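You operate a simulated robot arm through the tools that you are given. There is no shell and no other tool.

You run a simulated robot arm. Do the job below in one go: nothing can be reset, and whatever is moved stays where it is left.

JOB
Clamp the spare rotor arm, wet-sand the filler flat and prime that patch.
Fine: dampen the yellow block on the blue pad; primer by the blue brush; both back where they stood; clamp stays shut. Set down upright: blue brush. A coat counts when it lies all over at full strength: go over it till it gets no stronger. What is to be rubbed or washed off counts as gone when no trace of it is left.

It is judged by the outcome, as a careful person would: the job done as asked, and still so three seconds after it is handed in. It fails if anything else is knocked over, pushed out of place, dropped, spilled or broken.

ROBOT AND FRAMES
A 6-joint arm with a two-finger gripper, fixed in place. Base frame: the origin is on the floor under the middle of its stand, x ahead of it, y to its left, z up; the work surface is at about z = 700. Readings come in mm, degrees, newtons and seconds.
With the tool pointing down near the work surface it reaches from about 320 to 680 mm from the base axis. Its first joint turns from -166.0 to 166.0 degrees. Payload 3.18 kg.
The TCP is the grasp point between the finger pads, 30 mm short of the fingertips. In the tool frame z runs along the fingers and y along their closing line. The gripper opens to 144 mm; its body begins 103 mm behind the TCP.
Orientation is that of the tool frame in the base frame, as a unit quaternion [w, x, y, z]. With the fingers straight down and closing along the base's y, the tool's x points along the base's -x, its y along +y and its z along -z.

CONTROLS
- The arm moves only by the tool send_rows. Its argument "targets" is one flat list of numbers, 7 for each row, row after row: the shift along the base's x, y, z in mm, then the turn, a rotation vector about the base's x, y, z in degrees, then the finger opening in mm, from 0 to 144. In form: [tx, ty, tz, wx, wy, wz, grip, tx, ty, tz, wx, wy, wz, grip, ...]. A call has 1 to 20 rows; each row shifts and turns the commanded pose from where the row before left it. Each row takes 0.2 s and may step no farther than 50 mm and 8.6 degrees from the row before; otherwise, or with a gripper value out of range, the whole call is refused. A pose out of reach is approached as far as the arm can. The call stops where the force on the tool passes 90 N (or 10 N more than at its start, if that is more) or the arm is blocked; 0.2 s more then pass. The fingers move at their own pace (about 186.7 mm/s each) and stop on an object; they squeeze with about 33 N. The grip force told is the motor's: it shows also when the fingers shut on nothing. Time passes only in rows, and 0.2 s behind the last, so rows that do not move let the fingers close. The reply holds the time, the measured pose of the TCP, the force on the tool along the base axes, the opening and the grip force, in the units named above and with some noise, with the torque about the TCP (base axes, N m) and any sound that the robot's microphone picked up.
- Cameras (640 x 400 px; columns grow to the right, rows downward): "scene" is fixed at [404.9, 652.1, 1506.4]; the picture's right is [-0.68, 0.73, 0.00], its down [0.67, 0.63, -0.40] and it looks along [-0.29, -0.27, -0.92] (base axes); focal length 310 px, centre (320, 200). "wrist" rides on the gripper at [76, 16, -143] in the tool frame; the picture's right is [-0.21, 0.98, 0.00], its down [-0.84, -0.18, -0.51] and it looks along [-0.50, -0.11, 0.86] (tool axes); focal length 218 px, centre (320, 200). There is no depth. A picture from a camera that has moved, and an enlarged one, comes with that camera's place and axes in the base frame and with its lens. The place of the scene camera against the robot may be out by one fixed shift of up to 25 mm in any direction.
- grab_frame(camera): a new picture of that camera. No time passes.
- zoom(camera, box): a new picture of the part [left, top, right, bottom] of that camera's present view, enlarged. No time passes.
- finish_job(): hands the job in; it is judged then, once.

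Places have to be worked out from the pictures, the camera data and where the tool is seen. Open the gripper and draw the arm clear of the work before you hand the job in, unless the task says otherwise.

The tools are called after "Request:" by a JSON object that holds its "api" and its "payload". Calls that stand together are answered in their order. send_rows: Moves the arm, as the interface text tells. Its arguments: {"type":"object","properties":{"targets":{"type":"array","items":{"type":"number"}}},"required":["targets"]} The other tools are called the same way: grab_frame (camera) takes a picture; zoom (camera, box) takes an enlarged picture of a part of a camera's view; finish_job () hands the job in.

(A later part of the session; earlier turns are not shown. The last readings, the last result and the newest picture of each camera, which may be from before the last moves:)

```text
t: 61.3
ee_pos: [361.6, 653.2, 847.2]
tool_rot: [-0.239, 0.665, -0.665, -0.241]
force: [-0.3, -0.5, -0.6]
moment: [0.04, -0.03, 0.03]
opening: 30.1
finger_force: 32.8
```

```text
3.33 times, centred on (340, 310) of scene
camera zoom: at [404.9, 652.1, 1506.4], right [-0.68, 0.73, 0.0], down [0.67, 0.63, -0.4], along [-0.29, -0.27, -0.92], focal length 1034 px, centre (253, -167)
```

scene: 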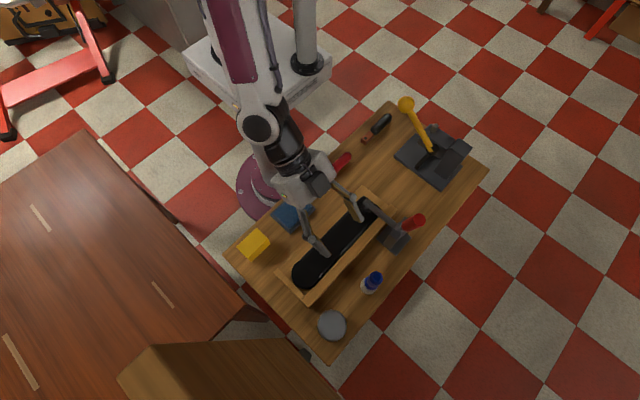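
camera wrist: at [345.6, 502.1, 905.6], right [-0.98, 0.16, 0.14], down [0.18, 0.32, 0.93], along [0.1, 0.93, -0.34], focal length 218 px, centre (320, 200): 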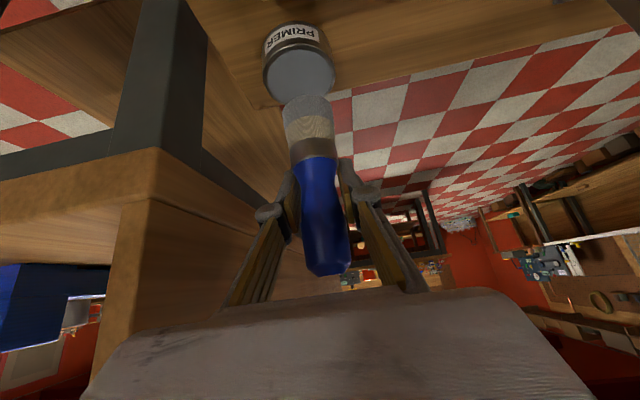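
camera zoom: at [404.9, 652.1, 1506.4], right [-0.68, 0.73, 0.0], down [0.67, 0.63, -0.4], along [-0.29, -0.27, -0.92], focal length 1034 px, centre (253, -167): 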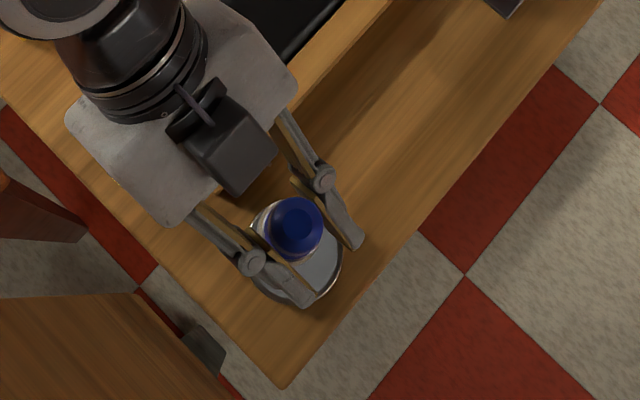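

The lower half of the bristles is loaded. I carry the brush over to above the patch centre at about (206, 528).

Request:
{"api": "send_rows", "payload": {"targets": [-31, -25, 0, 0, 0, 0, 10, -31, -25, 0, 0, 0, 0, 10, -31, -25, 0, 0, 0, 0, 10, -31, -25, 0, 0, 0, 0, 10, -31, -25, 0, 0, 0, 0, 10, 0, 0, -20, 0, 0, 0, 10]}}

Request:
{"api": "grab_frame", "payload": {"camera": "wrist"}}

Request:
{"api": "zoom", "payload": {"camera": "scene", "box": [260, 160, 440, 310]}}

```text
t: 62.7
ee_pos: [210.5, 527.2, 827.3]
tool_rot: [-0.241, 0.666, -0.664, -0.241]
force: [-0.4, 0.1, -0.4]
moment: [0.0, -0.02, -0.02]
opening: 30.1
finger_force: 33.0
```

```text
taken
camera wrist: at [194.8, 377.0, 886.6], right [-0.98, 0.16, 0.13], down [0.18, 0.32, 0.93], along [0.1, 0.93, -0.34], focal length 218 px, centre (320, 200)
```

wrist: 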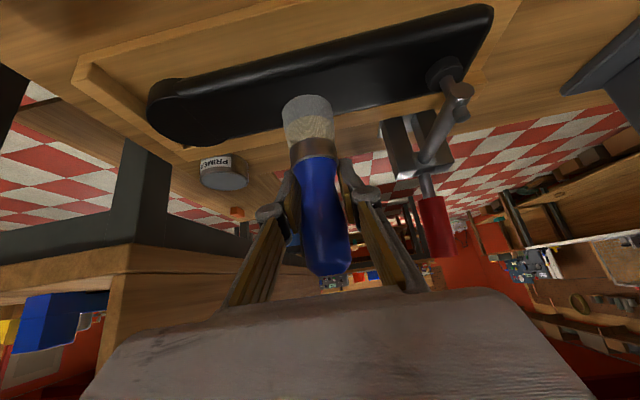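

```text
2.67 times, centred on (350, 235) of scene
camera zoom: at [404.9, 652.1, 1506.4], right [-0.68, 0.73, 0.0], down [0.67, 0.63, -0.4], along [-0.29, -0.27, -0.92], focal length 828 px, centre (240, 107)
```

zoom: 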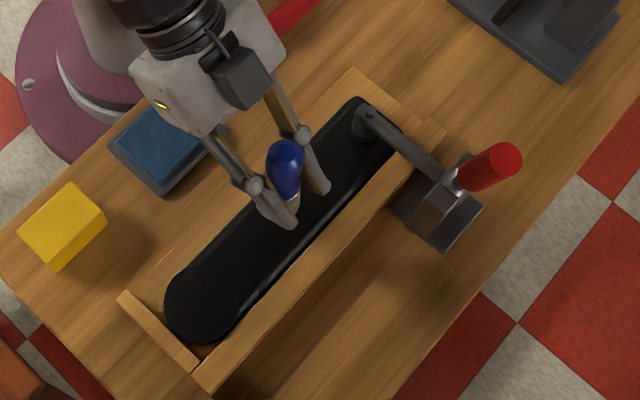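

Brush is over the patch. I lower until the bristles just touch the surface.

Request:
{"api": "send_rows", "payload": {"targets": [-3, 0, -14, 0, 0, 0, 10, 0, 0, -8, 0, 0, 0, 10, 0, 0, -4, 0, 0, 0, 10, 0, 0, -2, 0, 0, 0, 10]}}

```text
t: 63.7
ee_pos: [206.8, 529.5, 802.8]
tool_rot: [0.244, -0.664, 0.664, 0.243]
force: [2.1, -3.8, 22.7]
moment: [-0.24, -0.04, -0.02]
opening: 29.8
finger_force: 33.1
```

Contact at 22 N; I ease up 1.5 mm and make the first stroke along +x to see how the coat goes on.

Request:
{"api": "send_rows", "payload": {"targets": [0, 0, 1.5, 0, 0, 0, 10, 8, 0, 0, 0, 0, 0, 10, 8, 0, 0, 0, 0, 0, 10, 8, 0, 0, 0, 0, 0, 10, 8, 0, 0, 0, 0, 0, 10]}}

Request:
{"api": "zoom", "payload": {"camera": "scene", "box": [280, 180, 400, 300]}}

Request:
{"api": "grab_frame", "payload": {"camera": "wrist"}}

```text
t: 64.9
ee_pos: [238.2, 527.7, 802.3]
tool_rot: [-0.241, 0.665, -0.664, -0.243]
force: [-9.7, 1.3, 29.4]
moment: [-0.01, 0.26, -0.02]
opening: 29.5
finger_force: 33.1
```

```text
3.33 times, centred on (340, 240) of scene
camera zoom: at [404.9, 652.1, 1506.4], right [-0.68, 0.73, 0.0], down [0.67, 0.63, -0.4], along [-0.29, -0.27, -0.92], focal length 1034 px, centre (253, 67)
```

zoom: 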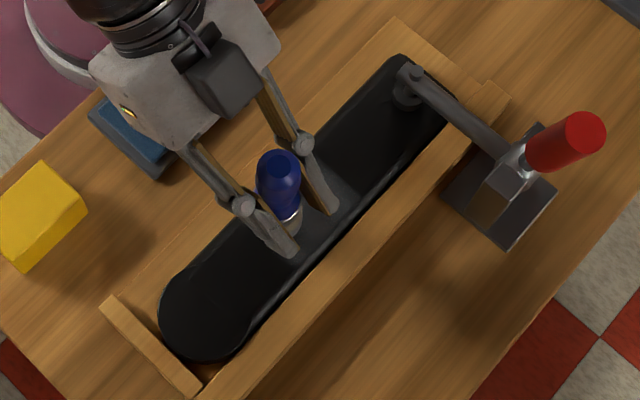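

```text
taken
camera wrist: at [221.2, 377.4, 860.8], right [-0.98, 0.16, 0.14], down [0.18, 0.32, 0.93], along [0.1, 0.93, -0.34], focal length 218 px, centre (320, 200)
```

wrist: 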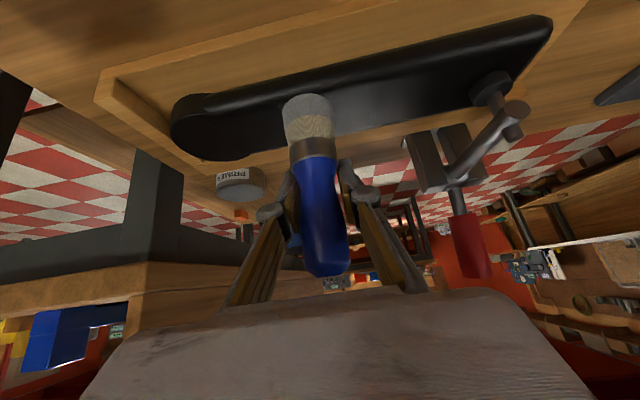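

The force is high at 29 N while a faint grey film appears. I ease up 2 mm and stroke back along −x across the full length of the patch.

Request:
{"api": "send_rows", "payload": {"targets": [0, 0, 2, 0, 0, 0, 10, -8, 0, 0, 0, 0, 0, 10, -8, 0, 0, 0, 0, 0, 10, -8, 0, 0, 0, 0, 0, 10, -8, 0, 0, 0, 0, 0, 10, -8, 0, 0, 0, 0, 0, 10, -8, 0, 0, 0, 0, 0, 10, -8, 0, 0, 0, 0, 0, 10, -8, 0, 0, 0, 0, 0, 10, -8, 0, 0, 0, 0, 0, 10]}}

Request:
{"api": "zoom", "payload": {"camera": "scene", "box": [300, 195, 380, 275]}}

Request:
{"api": "zoom", "payload": {"camera": "wrist", "box": [140, 0, 540, 200]}}

```text
t: 67.1
ee_pos: [165.4, 527.9, 801.3]
tool_rot: [-0.241, 0.665, -0.664, -0.242]
force: [3.0, -0.1, 11.2]
moment: [0.09, -0.17, -0.01]
opening: 29.3
finger_force: 33.2
```

```text
5.00 times, centred on (340, 235) of scene
camera zoom: at [404.9, 652.1, 1506.4], right [-0.68, 0.73, 0.0], down [0.67, 0.63, -0.4], along [-0.29, -0.27, -0.92], focal length 1552 px, centre (220, 25)
```

zoom: 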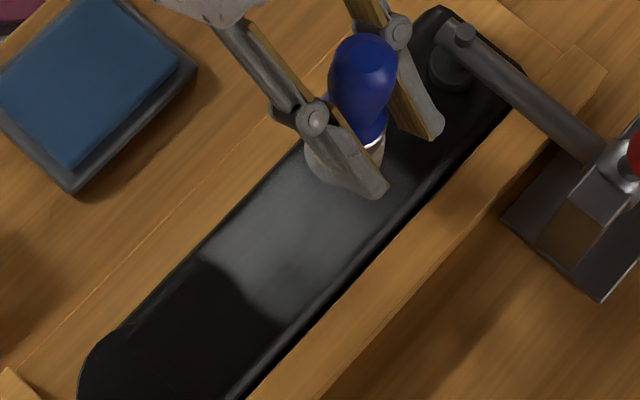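

```text
1.60 times, centred on (340, 100) of wrist
camera zoom: at [149.5, 375.9, 861.3], right [-0.98, 0.16, 0.13], down [0.18, 0.32, 0.93], along [0.1, 0.93, -0.34], focal length 349 px, centre (288, 360)
```

zoom: 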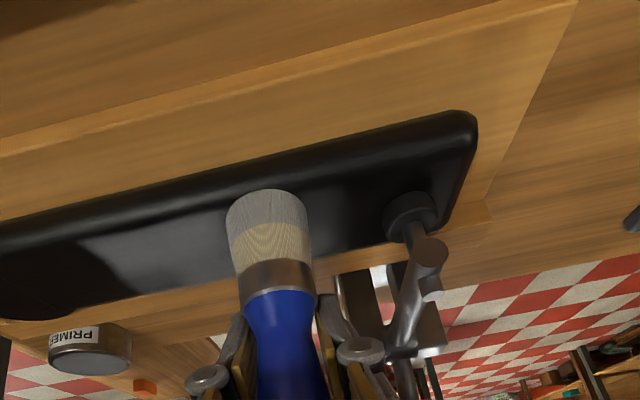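

The coat builds up as I stroke (11 N). Next a pass along y≈515 toward +x.

Request:
{"api": "send_rows", "payload": {"targets": [-4, -6, 0, 0, 0, 0, 10, 0, -6, 0, 0, 0, 0, 10, 8, 0, 0, 0, 0, 0, 10, 8, 0, 0, 0, 0, 0, 10, 8, 0, 0, 0, 0, 0, 10, 8, 0, 0, 0, 0, 0, 10, 8, 0, 0, 0, 0, 0, 10, 8, 0, 0, 0, 0, 0, 10, 8, 0, 0, 0, 0, 0, 10, 8, 0, 0, 0, 0, 0, 10, 8, 0, 0, 0, 0, 0, 10, 8, 0, 0, 0, 0, 0, 10, 6, 0, 0, 0, 0, 0, 10]}}

Request:
{"api": "zoom", "payload": {"camera": "scene", "box": [300, 195, 380, 275]}}

Request:
{"api": "zoom", "payload": {"camera": "wrist", "box": [140, 0, 540, 200]}}

```text
t: 69.9
ee_pos: [248.0, 514.4, 803.1]
tool_rot: [-0.241, 0.665, -0.664, -0.242]
force: [0.6, 0.2, -0.9]
moment: [-0.01, -0.02, 0.04]
opening: 29.0
finger_force: 32.7
```

```text
5.00 times, centred on (340, 235) of scene
camera zoom: at [404.9, 652.1, 1506.4], right [-0.68, 0.73, 0.0], down [0.67, 0.63, -0.4], along [-0.29, -0.27, -0.92], focal length 1552 px, centre (220, 25)
```

zoom: 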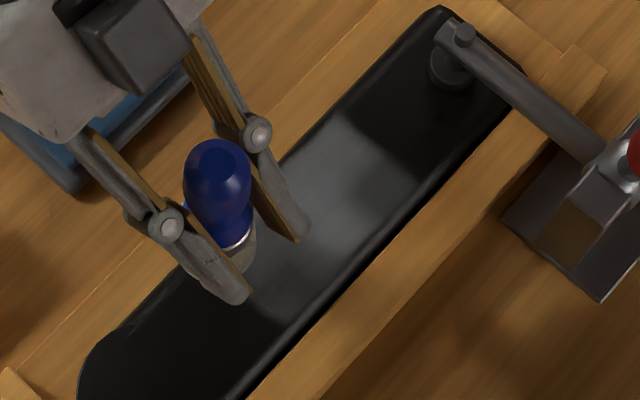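

```text
1.60 times, centred on (340, 100) of wrist
camera zoom: at [231.0, 362.8, 862.4], right [-0.98, 0.16, 0.14], down [0.18, 0.32, 0.93], along [0.1, 0.93, -0.34], focal length 349 px, centre (288, 360)
```

zoom: 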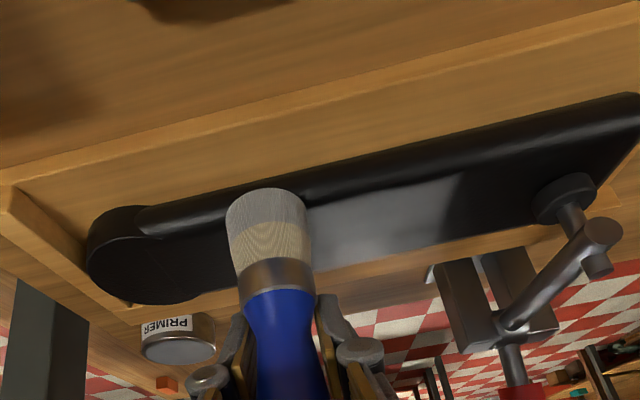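

Contact was lost at the end (−0.9 N), so I lower 2 mm and re-check the force while sweeping back along y≈515.

Request:
{"api": "send_rows", "payload": {"targets": [0, 0, -2, 0, 0, 0, 10, -8, 0, 0, 0, 0, 0, 10, -8, 0, 0, 0, 0, 0, 10]}}

```text
t: 70.7
ee_pos: [232.0, 516.0, 802.8]
tool_rot: [-0.243, 0.665, -0.663, -0.243]
force: [5.0, 2.1, 13.5]
moment: [0.13, -0.25, -0.03]
opening: 29.0
finger_force: 32.6
```

Good contact at 13.5 N. I continue toward −x, then shift to y≈541 and sweep back toward +x.

Request:
{"api": "send_rows", "payload": {"targets": [-8, 0, 0, 0, 0, 0, 10, -8, 0, 0, 0, 0, 0, 10, -8, 0, 0, 0, 0, 0, 10, -8, 0, 0, 0, 0, 0, 10, -8, 0, 0, 0, 0, 0, 10, -8, 0, 0, 0, 0, 0, 10, -8, 0, 0, 0, 0, 0, 10, -8, 0, 0, 0, 0, 0, 10, -5, 0, 0, 0, 0, 0, 10, 0, 7, 0, 0, 0, 0, 10, 0, 7, 0, 0, 0, 0, 10, 0, 7, 0, 0, 0, 0, 10, 0, 5, 0, 0, 0, 0, 10]}}

Request:
{"api": "zoom", "payload": {"camera": "scene", "box": [300, 195, 380, 275]}}

```text
t: 73.5
ee_pos: [162.3, 540.5, 799.0]
tool_rot: [-0.24, 0.666, -0.664, -0.242]
force: [-0.3, 0.3, -1.6]
moment: [0.05, -0.03, -0.02]
opening: 28.6
finger_force: 33.0
```

```text
5.00 times, centred on (340, 235) of scene
camera zoom: at [404.9, 652.1, 1506.4], right [-0.68, 0.73, 0.0], down [0.67, 0.63, -0.4], along [-0.29, -0.27, -0.92], focal length 1552 px, centre (220, 25)
```

zoom: 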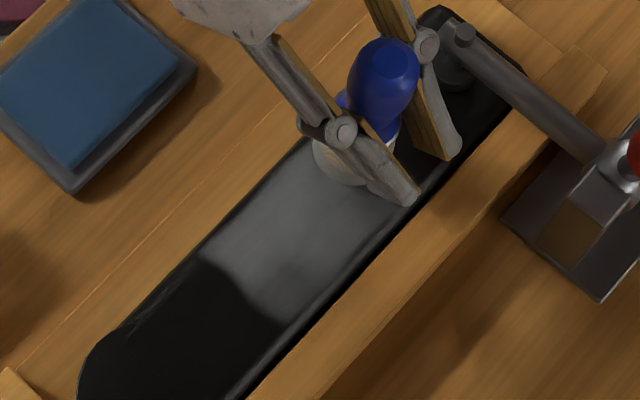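

Contact lost again; the opening shrank to 28.6, so the handle is creeping up in the grip. I check the brush in the wrist view.

Request:
{"api": "grab_frame", "payload": {"camera": "wrist"}}

Request:
{"api": "zoom", "payload": {"camera": "wrist", "box": [200, 80, 440, 300]}}

```text
taken
camera wrist: at [145.7, 389.4, 860.2], right [-0.98, 0.16, 0.14], down [0.18, 0.32, 0.93], along [0.1, 0.93, -0.34], focal length 218 px, centre (320, 200)
```

wrist: 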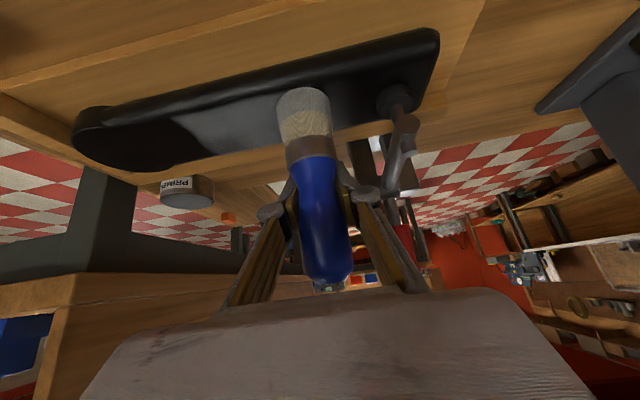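

```text
1.82 times, centred on (320, 190) of wrist
camera zoom: at [145.7, 389.4, 860.2], right [-0.98, 0.16, 0.14], down [0.18, 0.32, 0.93], along [0.1, 0.93, -0.34], focal length 397 px, centre (320, 218)
```

zoom: 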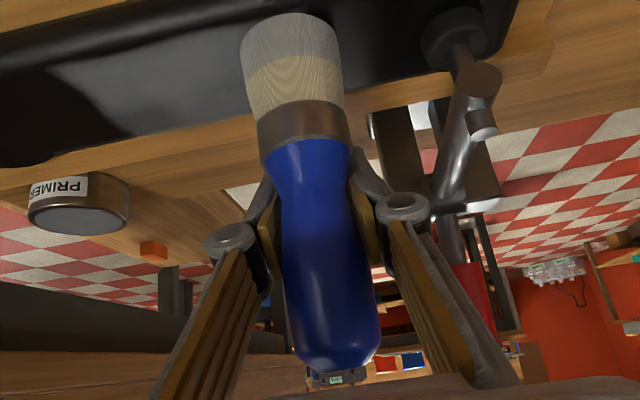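

The brush has slid slightly and its foot lags about 14 mm toward −y with a ~4° lean, caused by sideways moves under load. From now on I'll lift between lanes and use only light x strokes. I lift now to inspect the coat.

Request:
{"api": "send_rows", "payload": {"targets": [0, 0, 25, 0, 0, 0, 10, 0, 0, 25, 0, 0, 0, 10, 0, -30, 25, 0, 0, 0, 10]}}

Request:
{"api": "zoom", "payload": {"camera": "scene", "box": [300, 195, 380, 275]}}

Request:
{"api": "grab_frame", "payload": {"camera": "wrist"}}

```text
t: 74.3
ee_pos: [160.8, 512.4, 875.4]
tool_rot: [-0.241, 0.666, -0.664, -0.241]
force: [0.4, 0.5, -0.6]
moment: [0.03, -0.02, 0.0]
opening: 28.9
finger_force: 33.2
```

```text
5.00 times, centred on (340, 235) of scene
camera zoom: at [404.9, 652.1, 1506.4], right [-0.68, 0.73, 0.0], down [0.67, 0.63, -0.4], along [-0.29, -0.27, -0.92], focal length 1552 px, centre (220, 25)
```

zoom: 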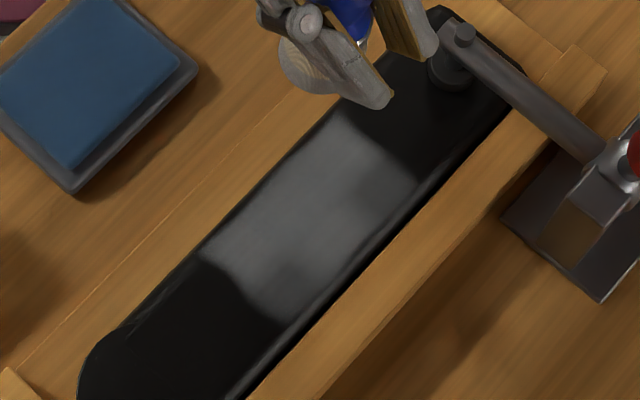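

```text
taken
camera wrist: at [144.2, 360.9, 935.0], right [-0.98, 0.16, 0.13], down [0.18, 0.32, 0.93], along [0.1, 0.93, -0.34], focal length 218 px, centre (320, 200)
```

wrist: 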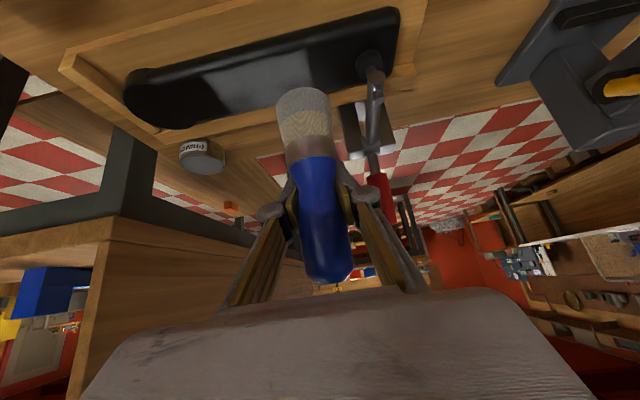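

I zoom further on the coat to judge coverage and strength.

Request:
{"api": "zoom", "payload": {"camera": "scene", "box": [318, 215, 368, 255]}}

Request:
{"api": "zoom", "payload": {"camera": "wrist", "box": [140, 20, 380, 130]}}

```text
10.00 times, centred on (343, 235) of scene
camera zoom: at [404.9, 652.1, 1506.4], right [-0.68, 0.73, 0.0], down [0.67, 0.63, -0.4], along [-0.29, -0.27, -0.92], focal length 3103 px, centre (90, -150)
```

zoom: 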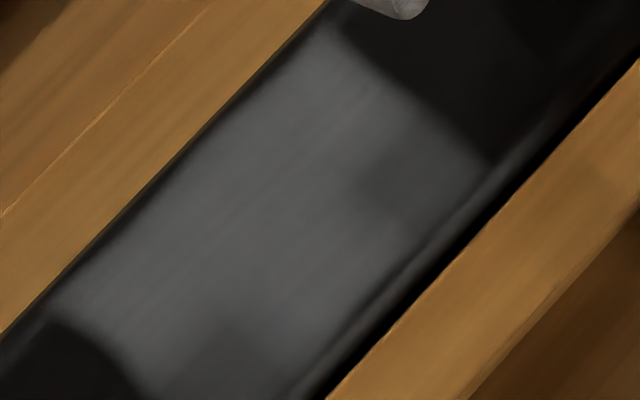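

```text
2.67 times, centred on (260, 75) of wrist
camera zoom: at [144.2, 360.9, 935.0], right [-0.98, 0.16, 0.13], down [0.18, 0.32, 0.93], along [0.1, 0.93, -0.34], focal length 582 px, centre (480, 533)
```

zoom: 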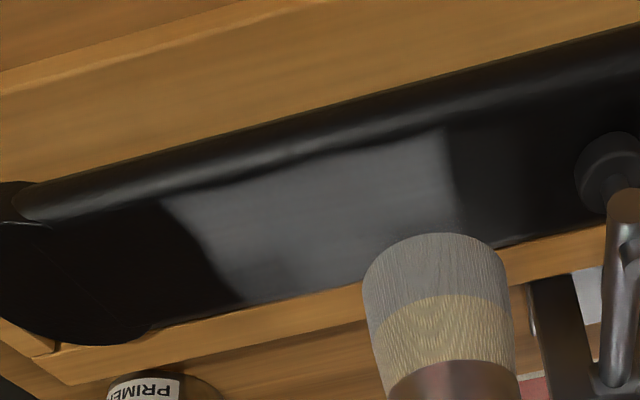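

The coat lies over about x 150–257 across the full flat width but is not at full strength yet. I straighten the brush by tilting 4° more about x, then view its foot relative to the gripper.

Request:
{"api": "send_rows", "payload": {"targets": [0, 12, 0, 2, 0, 0, 10, 0, 12, 0, 2, 0, 0, 10, 0, 0, -20, 0, 0, 0, 10, 0, 0, 0, 0, 0, 0, 10]}}

Request:
{"api": "grab_frame", "payload": {"camera": "wrist"}}

Request:
{"api": "zoom", "payload": {"camera": "scene", "box": [300, 160, 420, 260]}}

```text
t: 75.3
ee_pos: [162.5, 535.5, 855.1]
tool_rot: [-0.264, 0.657, -0.655, -0.265]
force: [1.0, -0.2, -0.1]
moment: [0.06, -0.02, 0.01]
opening: 28.9
finger_force: 33.0
```

```text
taken
camera wrist: at [146.4, 381.1, 903.9], right [-0.98, 0.15, 0.15], down [0.18, 0.25, 0.95], along [0.1, 0.96, -0.28], focal length 218 px, centre (320, 200)
```

wrist: 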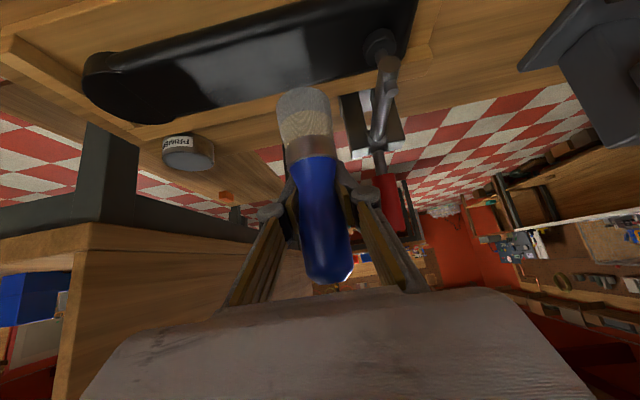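

```text
4.00 times, centred on (360, 210) of scene
camera zoom: at [404.9, 652.1, 1506.4], right [-0.68, 0.73, 0.0], down [0.67, 0.63, -0.4], along [-0.29, -0.27, -0.92], focal length 1241 px, centre (160, 160)
```

zoom: 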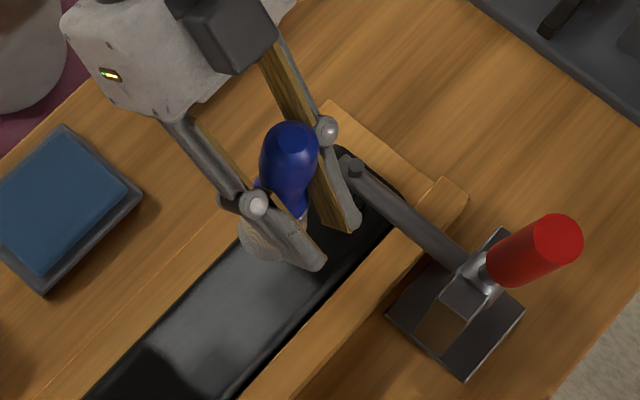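

I lower at this lane (foot y≈526) with small steps to a light contact.

Request:
{"api": "send_rows", "payload": {"targets": [0, 0, -30, 0, 0, 0, 10, 0, 0, -18, 0, 0, 0, 10, 0, 0, -4, 0, 0, 0, 10, 0, 0, -3, 0, 0, 0, 10]}}

```text
t: 76.3
ee_pos: [165.8, 541.1, 805.8]
tool_rot: [0.259, -0.656, 0.657, 0.267]
force: [0.5, 0.0, -0.9]
moment: [0.0, 0.01, 0.0]
opening: 28.6
finger_force: 33.4
out of reach, approached as far as the arm can: row 3
```

The extra tilt runs into a joint limit here, so I go back to the 40° tilt, which worked. I lift slightly, undo the rotation and settle.

Request:
{"api": "send_rows", "payload": {"targets": [0, 0, 15, 0, 0, 0, 10, 0, 0, 0, -2, 0, 0, 10, 0, 0, 0, -2, 0, 0, 10, 0, 0, 0, 0, 0, 0, 10]}}

```text
t: 77.3
ee_pos: [163.7, 539.0, 819.6]
tool_rot: [-0.241, 0.665, -0.664, -0.241]
force: [-0.1, 0.5, -1.0]
moment: [0.01, -0.01, -0.02]
opening: 28.6
finger_force: 33.1
```

Orientation restored. I lower to light contact.

Request:
{"api": "send_rows", "payload": {"targets": [0, 0, -14, 0, 0, 0, 10, 0, 0, -4, 0, 0, 0, 10, 0, 0, -2, 0, 0, 0, 10, 0, 0, -2, 0, 0, 0, 10]}}

```text
t: 78.3
ee_pos: [163.5, 540.8, 799.5]
tool_rot: [-0.243, 0.665, -0.663, -0.243]
force: [0.9, -3.0, 16.6]
moment: [-0.22, -0.02, 0.06]
opening: 29.1
finger_force: 32.9
```

Contact at 16 N. I ease 1 mm and stroke to +x and back along this lane.

Request:
{"api": "send_rows", "payload": {"targets": [-4, 0, 1, 0, 0, 0, 10, 9, 0, 0, 0, 0, 0, 10, 9, 0, 0, 0, 0, 0, 10, 9, 0, 0, 0, 0, 0, 10, 9, 0, 0, 0, 0, 0, 10, 9, 0, 0, 0, 0, 0, 10, 9, 0, 0, 0, 0, 0, 10, 9, 0, 0, 0, 0, 0, 10, 9, 0, 0, 0, 0, 0, 10, 9, 0, 0, 0, 0, 0, 10, 9, 0, 0, 0, 0, 0, 10, -9, 0, 0, 0, 0, 0, 10, -9, 0, 0, 0, 0, 0, 10, -9, 0, 0, 0, 0, 0, 10, -9, 0, 0, 0, 0, 0, 10, -9, 0, 0, 0, 0, 0, 10, -9, 0, 0, 0, 0, 0, 10, -9, 0, 0, 0, 0, 0, 10, -9, 0, 0, 0, 0, 0, 10, -9, 0, 0, 0, 0, 0, 10]}}

Request:
{"api": "zoom", "payload": {"camera": "scene", "box": [318, 215, 368, 255]}}

Request:
{"api": "zoom", "payload": {"camera": "wrist", "box": [200, 60, 440, 280]}}

```text
t: 82.5
ee_pos: [169.1, 536.3, 798.2]
tool_rot: [0.241, -0.665, 0.665, 0.242]
force: [-1.1, 0.4, -1.0]
moment: [-0.03, -0.01, -0.01]
opening: 28.9
finger_force: 32.9
```

```text
10.00 times, centred on (343, 235) of scene
camera zoom: at [404.9, 652.1, 1506.4], right [-0.68, 0.73, 0.0], down [0.67, 0.63, -0.4], along [-0.29, -0.27, -0.92], focal length 3103 px, centre (90, -150)
```

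zoom: 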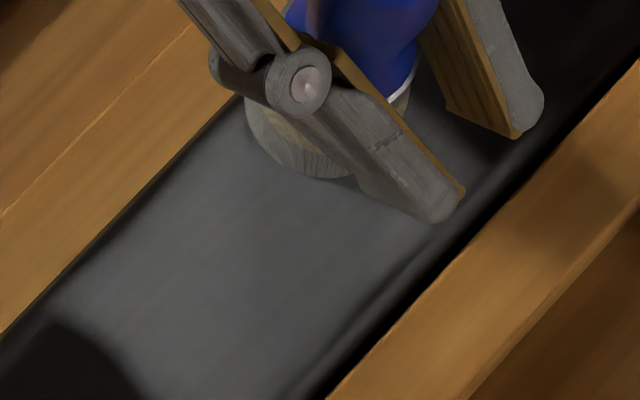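

```text
1.82 times, centred on (320, 170) of wrist
camera zoom: at [153.1, 386.4, 858.4], right [-0.98, 0.16, 0.14], down [0.18, 0.32, 0.93], along [0.1, 0.93, -0.34], focal length 397 px, centre (320, 254)
```

zoom: 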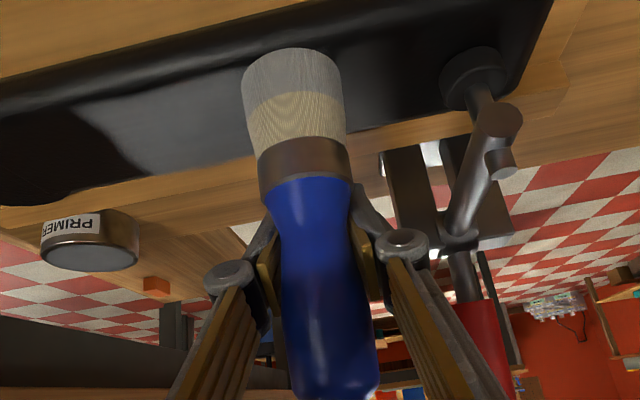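

The coat is getting stronger and more even. I lift, shift to the +y lane (foot y≈541), and lower for another light pass.

Request:
{"api": "send_rows", "payload": {"targets": [0, 0, 10, 0, 0, 0, 10, -6, 18, 0, 0, 0, 0, 10, 0, 0, -8, 0, 0, 0, 10, 0, 0, -3, 0, 0, 0, 10, 0, 0, -2, 0, 0, 0, 10]}}

```text
t: 83.7
ee_pos: [165.3, 557.4, 797.9]
tool_rot: [-0.244, 0.664, -0.663, -0.244]
force: [0.1, 0.3, 17.1]
moment: [-0.08, -0.03, 0.03]
opening: 28.9
finger_force: 32.6
```

Contact at 17 N. I stroke this lane out to +x and back.

Request:
{"api": "send_rows", "payload": {"targets": [-7, 0, 0.5, 0, 0, 0, 10, 9, 0, 0, 0, 0, 0, 10, 9, 0, 0, 0, 0, 0, 10, 9, 0, 0, 0, 0, 0, 10, 9, 0, 0, 0, 0, 0, 10, 9, 0, 0, 0, 0, 0, 10, 9, 0, 0, 0, 0, 0, 10, 9, 0, 0, 0, 0, 0, 10, 9, 0, 0, 0, 0, 0, 10, 9, 0, 0, 0, 0, 0, 10, 9, 0, 0, 0, 0, 0, 10]}}

Request:
{"api": "zoom", "payload": {"camera": "scene", "box": [318, 215, 368, 255]}}

Request:
{"api": "zoom", "payload": {"camera": "wrist", "box": [200, 60, 440, 280]}}

```text
t: 86.1
ee_pos: [247.4, 554.6, 796.1]
tool_rot: [0.242, -0.664, 0.665, 0.242]
force: [0.2, -0.1, -0.2]
moment: [0.02, 0.01, 0.0]
opening: 27.6
finger_force: 33.6
```

```text
10.00 times, centred on (343, 235) of scene
camera zoom: at [404.9, 652.1, 1506.4], right [-0.68, 0.73, 0.0], down [0.67, 0.63, -0.4], along [-0.29, -0.27, -0.92], focal length 3103 px, centre (90, -150)
```

zoom: 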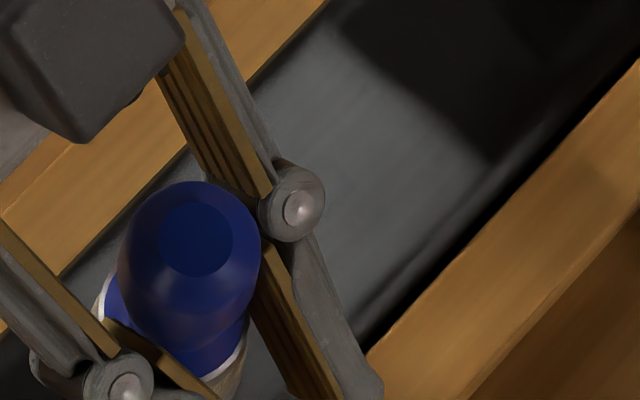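

```text
1.82 times, centred on (320, 170) of wrist
camera zoom: at [231.4, 404.0, 855.2], right [-0.98, 0.16, 0.14], down [0.18, 0.32, 0.93], along [0.1, 0.93, -0.34], focal length 397 px, centre (320, 254)
```

zoom: 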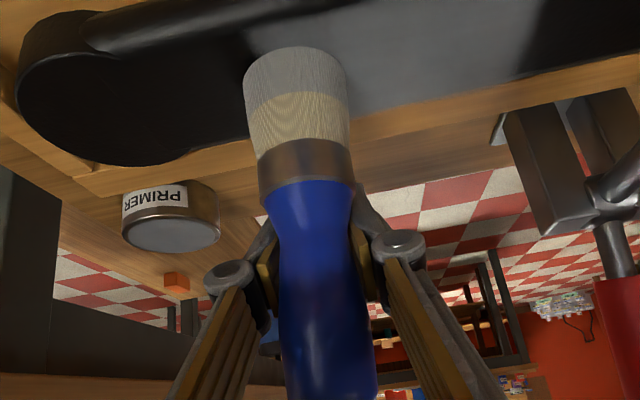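

Contact faded again. The +x edge of the coat looks rounded, so the patch may extend slightly further; I lower 2.5 mm, extend to x≈263, then sweep back.

Request:
{"api": "send_rows", "payload": {"targets": [0, 0, -2.5, 0, 0, 0, 10, 8, 0, 0, 0, 0, 0, 10, 8, 0, 0, 0, 0, 0, 10]}}

Request:
{"api": "zoom", "payload": {"camera": "wrist", "box": [200, 60, 440, 280]}}

```text
t: 86.9
ee_pos: [263.3, 556.4, 795.2]
tool_rot: [-0.242, 0.665, -0.663, -0.243]
force: [-2.5, 1.8, 9.9]
moment: [0.12, 0.18, 0.02]
opening: 27.6
finger_force: 33.1
```

```text
1.82 times, centred on (320, 170) of wrist
camera zoom: at [246.9, 405.3, 854.0], right [-0.98, 0.16, 0.13], down [0.18, 0.32, 0.93], along [0.1, 0.93, -0.34], focal length 397 px, centre (320, 254)
```

zoom: 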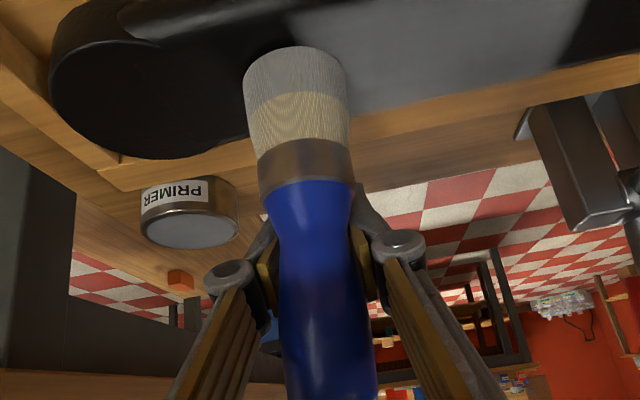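

Light contact of 10 N; I sweep back along this lane to x≈160.

Request:
{"api": "send_rows", "payload": {"targets": [-9, 0, 0, 0, 0, 0, 10, -9, 0, 0, 0, 0, 0, 10, -9, 0, 0, 0, 0, 0, 10, -9, 0, 0, 0, 0, 0, 10, -9, 0, 0, 0, 0, 0, 10, -9, 0, 0, 0, 0, 0, 10, -9, 0, 0, 0, 0, 0, 10, -9, 0, 0, 0, 0, 0, 10, -9, 0, 0, 0, 0, 0, 10, -9, 0, 0, 0, 0, 0, 10, -9, 0, 0, 0, 0, 0, 10]}}

Request:
{"api": "zoom", "payload": {"camera": "scene", "box": [318, 215, 368, 255]}}

```text
t: 89.3
ee_pos: [162.9, 555.6, 793.1]
tool_rot: [-0.241, 0.665, -0.664, -0.241]
force: [1.0, 0.2, 5.4]
moment: [-0.04, -0.03, -0.01]
opening: 27.5
finger_force: 33.1
```

```text
10.00 times, centred on (343, 235) of scene
camera zoom: at [404.9, 652.1, 1506.4], right [-0.68, 0.73, 0.0], down [0.67, 0.63, -0.4], along [-0.29, -0.27, -0.92], focal length 3103 px, centre (90, -150)
```

zoom: 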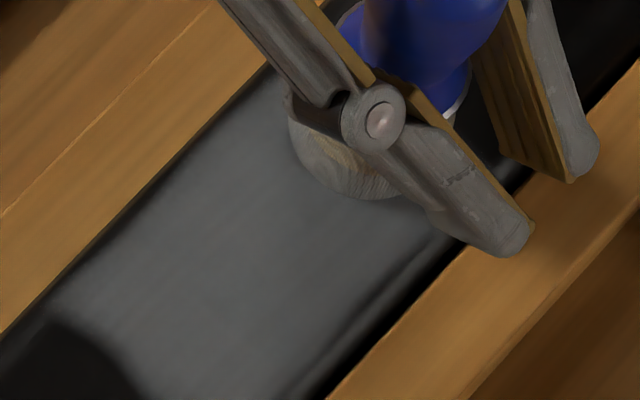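

The coat is getting lighter and more even. Next the −y lane (foot y≈510): lift, shift to TCP y≈523, lower.

Request:
{"api": "send_rows", "payload": {"targets": [0, 0, 10, 0, 0, 0, 10, -3, -16, 0, 0, 0, 0, 10, 0, -16, 0, 0, 0, 0, 10, 0, 0, -8, 0, 0, 0, 10, 0, 0, -3, 0, 0, 0, 10, 0, 0, -1, 0, 0, 0, 10]}}

Request:
{"api": "zoom", "payload": {"camera": "scene", "box": [300, 195, 380, 275]}}

```text
t: 90.7
ee_pos: [161.4, 525.7, 792.7]
tool_rot: [0.238, -0.664, 0.665, 0.245]
force: [2.4, 2.4, 9.9]
moment: [0.1, -0.07, 0.0]
opening: 28.1
finger_force: 33.1
```

```text
5.00 times, centred on (340, 235) of scene
camera zoom: at [404.9, 652.1, 1506.4], right [-0.68, 0.73, 0.0], down [0.67, 0.63, -0.4], along [-0.29, -0.27, -0.92], focal length 1552 px, centre (220, 25)
```

zoom: 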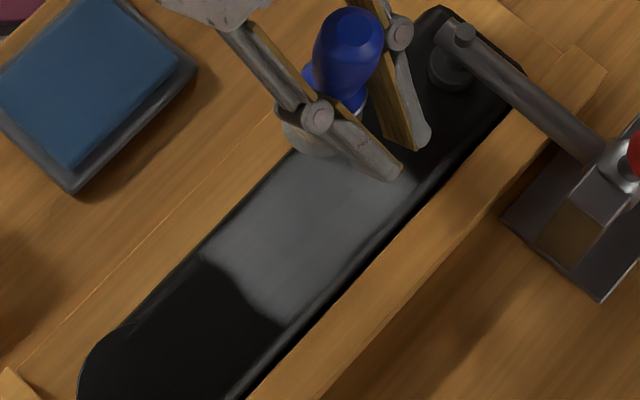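

Contact of 10 N. I stroke this lane toward +x to about 262 and back.

Request:
{"api": "send_rows", "payload": {"targets": [-4, 0, 0, 0, 0, 0, 10, 9, 0, 0, 0, 0, 0, 10, 9, 0, 0, 0, 0, 0, 10, 9, 0, 0, 0, 0, 0, 10, 9, 0, 0, 0, 0, 0, 10, 9, 0, 0, 0, 0, 0, 10, 9, 0, 0, 0, 0, 0, 10, 9, 0, 0, 0, 0, 0, 10, 9, 0, 0, 0, 0, 0, 10, 9, 0, 0, 0, 0, 0, 10, 9, 0, 0, 0, 0, 0, 10, 9, 0, 0, 0, 0, 0, 10, 5, 0, 0, 0, 0, 0, 10]}}

Request:
{"api": "zoom", "payload": {"camera": "scene", "box": [300, 195, 380, 275]}}

Request:
{"api": "zoom", "payload": {"camera": "wrist", "box": [200, 60, 440, 280]}}

```text
t: 93.5
ee_pos: [261.7, 523.0, 791.9]
tool_rot: [-0.241, 0.665, -0.664, -0.242]
force: [-0.6, 0.1, -0.5]
moment: [0.05, 0.0, 0.01]
opening: 26.7
finger_force: 33.0
```

```text
5.00 times, centred on (340, 235) of scene
camera zoom: at [404.9, 652.1, 1506.4], right [-0.68, 0.73, 0.0], down [0.67, 0.63, -0.4], along [-0.29, -0.27, -0.92], focal length 1552 px, centre (220, 25)
```

zoom: 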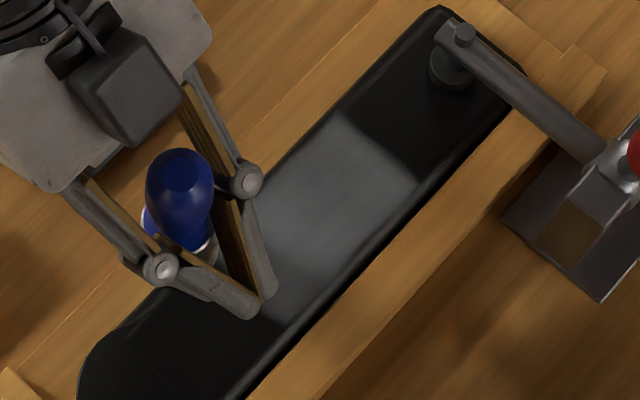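

```text
1.82 times, centred on (320, 170) of wrist
camera zoom: at [245.5, 372.2, 850.7], right [-0.98, 0.16, 0.14], down [0.18, 0.32, 0.93], along [0.1, 0.93, -0.34], focal length 397 px, centre (320, 254)
```

zoom: 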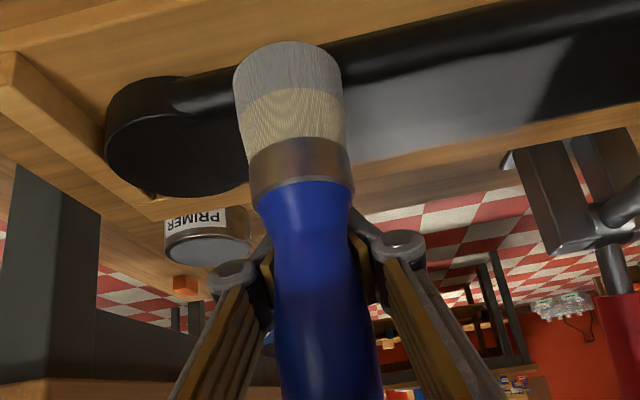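

The brush crept up a bit more. I lower 3 mm to regain contact and sweep back along this lane.

Request:
{"api": "send_rows", "payload": {"targets": [0, 0, -2, 0, 0, 0, 10, 0, 0, -1.5, 0, 0, 0, 10, -9, 0, 0, 0, 0, 0, 10]}}

```text
t: 94.3
ee_pos: [252.3, 525.2, 788.9]
tool_rot: [-0.242, 0.665, -0.663, -0.243]
force: [1.2, -0.1, 1.6]
moment: [-0.03, -0.02, 0.02]
opening: 25.1
finger_force: 32.5
```

The opening is now 25, so the grip is working its way into the narrow waist, where it will seat. I lower a little more to reseat and check.

Request:
{"api": "send_rows", "payload": {"targets": [0, 0, -2, 0, 0, 0, 10, 0, 0, -1, 0, 0, 0, 10, 0, 0, 0, 0, 0, 0, 10]}}

Request:
{"api": "zoom", "payload": {"camera": "wrist", "box": [200, 60, 440, 280]}}

```text
t: 95.1
ee_pos: [251.9, 524.3, 786.0]
tool_rot: [-0.242, 0.665, -0.664, -0.241]
force: [-0.1, 2.0, 4.4]
moment: [0.08, 0.03, 0.0]
opening: 22.5
finger_force: 33.2
```

```text
1.82 times, centred on (320, 170) of wrist
camera zoom: at [236.4, 373.0, 844.9], right [-0.98, 0.16, 0.13], down [0.18, 0.32, 0.93], along [0.1, 0.93, -0.34], focal length 397 px, centre (320, 254)
```

zoom: 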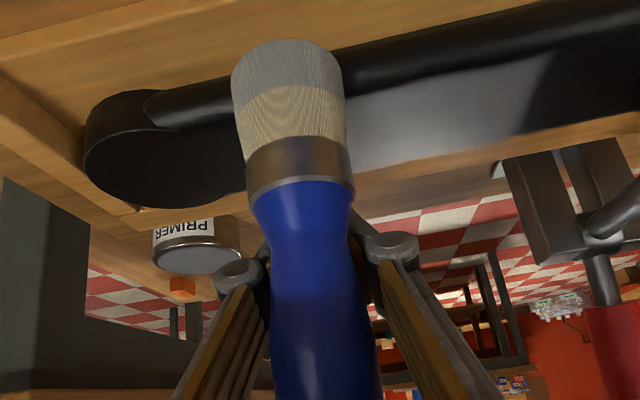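

The grip is nearly seated in the waist (22.5 mm). I check in the scene view where the bristle foot actually is relative to the rotor arm.

Request:
{"api": "zoom", "payload": {"camera": "scene", "box": [290, 205, 370, 265]}}

Request:
{"api": "grab_frame", "payload": {"camera": "wrist"}}

```text
6.67 times, centred on (330, 235) of scene
camera zoom: at [404.9, 652.1, 1506.4], right [-0.68, 0.73, 0.0], down [0.67, 0.63, -0.4], along [-0.29, -0.27, -0.92], focal length 2069 px, centre (253, -33)
```

zoom: 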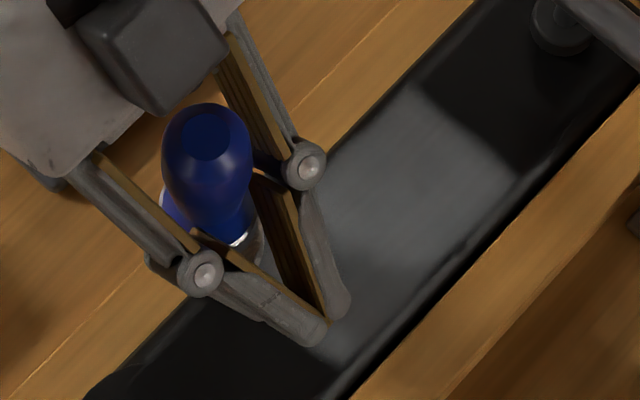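

```text
taken
camera wrist: at [236.4, 373.0, 844.9], right [-0.98, 0.16, 0.13], down [0.18, 0.32, 0.93], along [0.1, 0.93, -0.34], focal length 218 px, centre (320, 200)
```

wrist: 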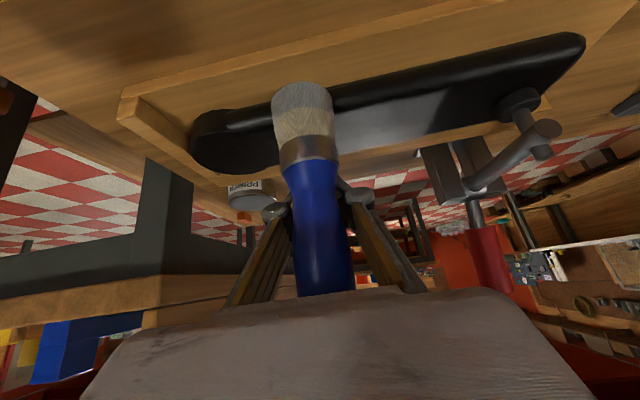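

The brush has slid toward the palm (foot now ~30 mm to −y of the TCP), so this grip isn't reliable. I'll take it home, set it down upright, and regrasp lower on the straight ferrule. First I lift gently and inspect.

Request:
{"api": "send_rows", "payload": {"targets": [0, 0, 8, 0, 0, 0, 10, 0, 0, 15, 0, 0, 0, 10, 0, 0, 25, 0, 0, 0, 10]}}

Request:
{"api": "grab_frame", "payload": {"camera": "wrist"}}

Request:
{"api": "zoom", "payload": {"camera": "scene", "box": [270, 160, 390, 260]}}

```text
t: 95.9
ee_pos: [252.6, 523.2, 832.8]
tool_rot: [0.241, -0.665, 0.665, 0.242]
force: [1.0, -0.4, -0.5]
moment: [0.04, 0.05, -0.04]
opening: 22.0
finger_force: 33.1
```

```text
taken
camera wrist: at [235.8, 372.5, 892.1], right [-0.98, 0.16, 0.14], down [0.18, 0.32, 0.93], along [0.1, 0.93, -0.34], focal length 218 px, centre (320, 200)
```

wrist: 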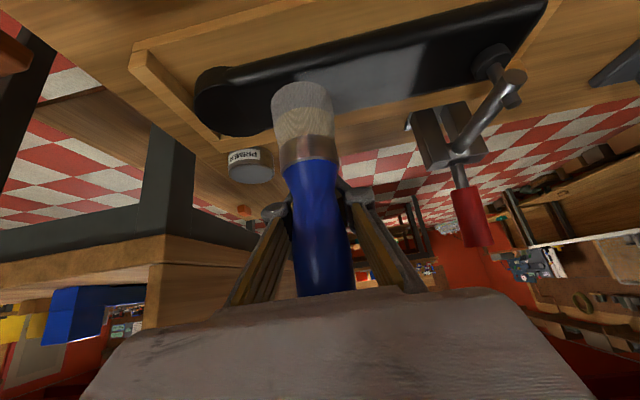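

```text
4.00 times, centred on (330, 210) of scene
camera zoom: at [404.9, 652.1, 1506.4], right [-0.68, 0.73, 0.0], down [0.67, 0.63, -0.4], along [-0.29, -0.27, -0.92], focal length 1241 px, centre (280, 160)
```

zoom: 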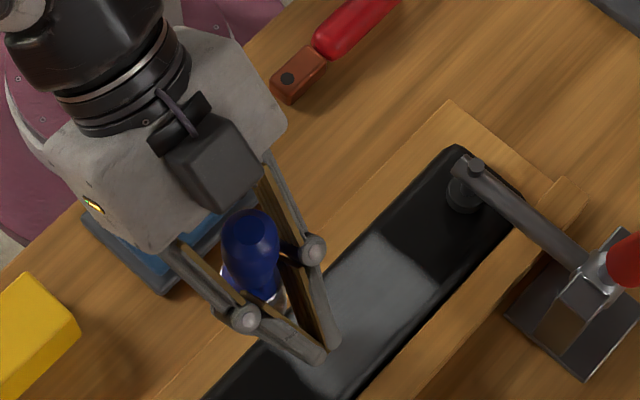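

The brush is still firmly held upright, with its foot at about TCP + (−3, −32, −51). I carry it over its home spot, which puts the TCP at about (239, 698).

Request:
{"api": "send_rows", "payload": {"targets": [-3, 35, 2, 0, 0, 0, 10, -3, 35, 0, 0, 0, 0, 10, -3, 35, 0, 0, 0, 0, 10, -3, 35, 0, 0, 0, 0, 10, -1, 34, 0, 0, 0, 0, 10, 0, 0, 0, 0, 0, 0, 10]}}

Request:
{"api": "grab_frame", "payload": {"camera": "wrist"}}

Request:
{"api": "zoom", "payload": {"camera": "scene", "box": [300, 210, 440, 330]}}

```text
t: 97.3
ee_pos: [240.2, 701.5, 835.5]
tool_rot: [-0.241, 0.665, -0.664, -0.241]
force: [-0.9, -1.5, -1.5]
moment: [0.0, 0.0, 0.04]
opening: 22.3
finger_force: 33.1
```

```text
taken
camera wrist: at [223.7, 549.4, 894.1], right [-0.98, 0.16, 0.13], down [0.18, 0.32, 0.93], along [0.1, 0.93, -0.34], focal length 218 px, centre (320, 200)
```

wrist: 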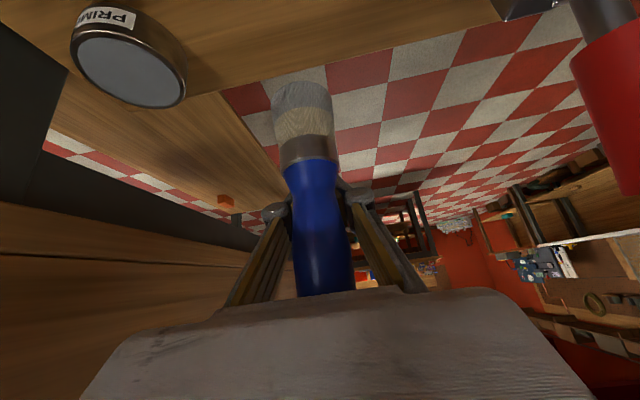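

```text
3.33 times, centred on (370, 270) of scene
camera zoom: at [404.9, 652.1, 1506.4], right [-0.68, 0.73, 0.0], down [0.67, 0.63, -0.4], along [-0.29, -0.27, -0.92], focal length 1034 px, centre (153, -33)
```

zoom: 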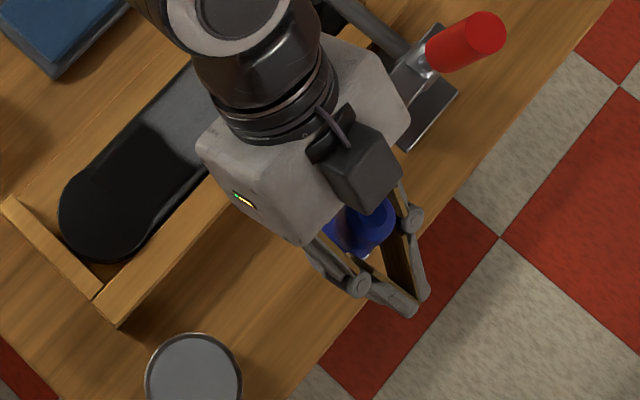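

Position over home looks right within a few millimetres. I descend most of the way, then in small steps to contact.

Request:
{"api": "send_rows", "payload": {"targets": [1, -3, -35, 0, 0, 0, 10, 0, 0, -28, 0, 0, 0, 10, 0, 0, -8, 0, 0, 0, 10, 0, 0, 0, 0, 0, 0, 10]}}

Request:
{"api": "grab_frame", "payload": {"camera": "wrist"}}

```text
t: 98.3
ee_pos: [241.1, 694.8, 762.8]
tool_rot: [-0.241, 0.665, -0.664, -0.242]
force: [-0.3, -0.7, -0.5]
moment: [0.04, 0.01, 0.01]
opening: 21.8
finger_force: 32.9
```

```text
taken
camera wrist: at [225.0, 543.9, 822.0], right [-0.98, 0.16, 0.13], down [0.18, 0.32, 0.93], along [0.1, 0.93, -0.34], focal length 218 px, centre (320, 200)
```

wrist: 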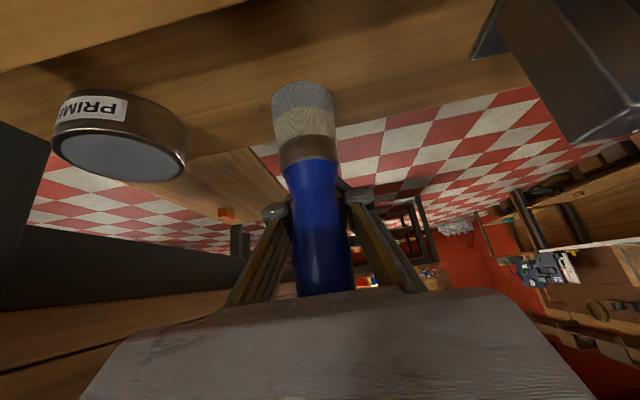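

Foot is about 12 mm above the bench. Continue gently with a +3 mm y correction.

Request:
{"api": "send_rows", "payload": {"targets": [0, 3, -4, 0, 0, 0, 10, 0, 0, -3, 0, 0, 0, 10, 0, 0, -2, 0, 0, 0, 10]}}

```text
t: 99.1
ee_pos: [239.4, 697.3, 756.1]
tool_rot: [-0.241, 0.665, -0.664, -0.242]
force: [-1.1, 0.6, -1.5]
moment: [0.03, 0.03, -0.01]
opening: 22.1
finger_force: 33.0
```

Request:
{"api": "send_rows", "payload": {"targets": [0, 0, -2, 0, 0, 0, 10, 0, 0, -1.5, 0, 0, 0, 10, 0, 0, -1.5, 0, 0, 0, 10]}}

```text
t: 99.9
ee_pos: [239.6, 698.5, 750.5]
tool_rot: [-0.24, 0.665, -0.665, -0.242]
force: [0.3, 0.5, -0.4]
moment: [-0.01, -0.01, -0.03]
opening: 21.9
finger_force: 32.9
```

Still free at 750.5; another few small steps down to find contact.

Request:
{"api": "send_rows", "payload": {"targets": [0, 0, -1.5, 0, 0, 0, 10, 0, 0, -1.5, 0, 0, 0, 10]}}

Request:
{"api": "zoom", "payload": {"camera": "wrist", "box": [220, 60, 420, 220]}}

```text
t: 100.5
ee_pos: [238.9, 698.1, 744.3]
tool_rot: [-0.241, 0.665, -0.664, -0.242]
force: [0.7, -0.1, 0.3]
moment: [-0.01, -0.02, -0.02]
opening: 10.2
finger_force: 0.3
```

```text
2.50 times, centred on (320, 140) of wrist
camera zoom: at [223.1, 546.9, 804.1], right [-0.98, 0.16, 0.13], down [0.18, 0.32, 0.93], along [0.1, 0.93, -0.34], focal length 546 px, centre (320, 350)
```

zoom: 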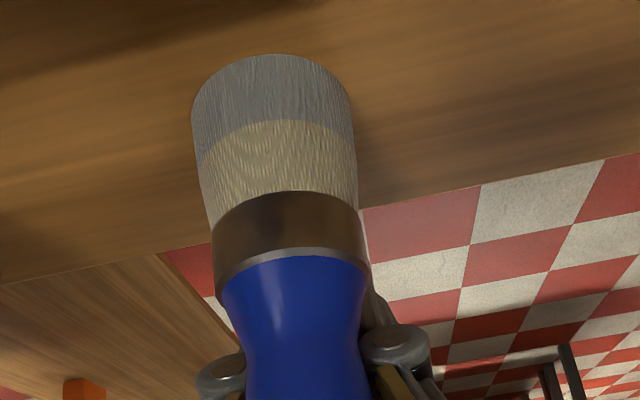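

The fingers slipped past the handle (opening 10, no grip force) as the foot touched. I check whether the brush stands by itself.

Request:
{"api": "zoom", "payload": {"camera": "scene", "box": [320, 230, 420, 310]}}

Request:
{"api": "grab_frame", "payload": {"camera": "wrist"}}

```text
5.00 times, centred on (370, 270) of scene
camera zoom: at [404.9, 652.1, 1506.4], right [-0.68, 0.73, 0.0], down [0.67, 0.63, -0.4], along [-0.29, -0.27, -0.92], focal length 1552 px, centre (70, -150)
```

zoom: 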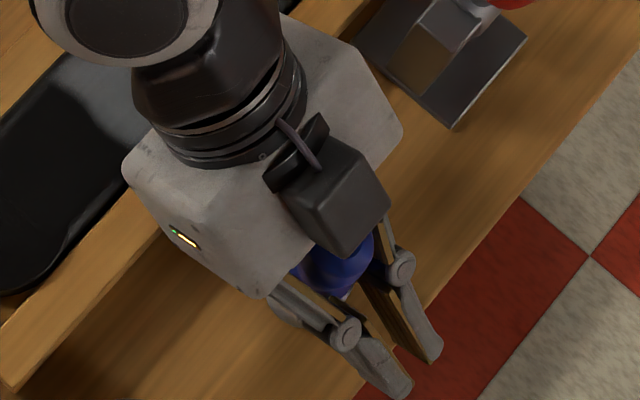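

```text
taken
camera wrist: at [223.1, 546.9, 804.1], right [-0.98, 0.16, 0.13], down [0.18, 0.32, 0.93], along [0.1, 0.93, -0.34], focal length 218 px, centre (320, 200)
```

wrist: 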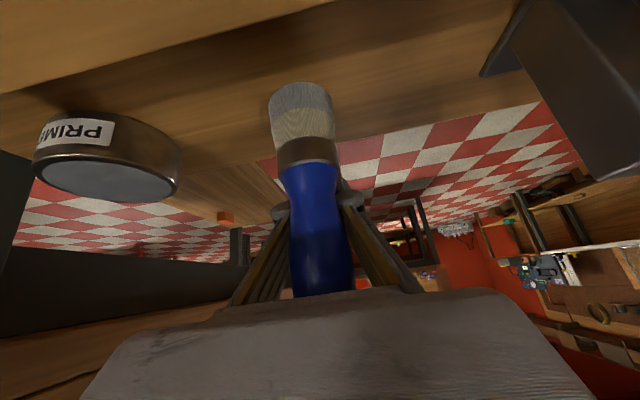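

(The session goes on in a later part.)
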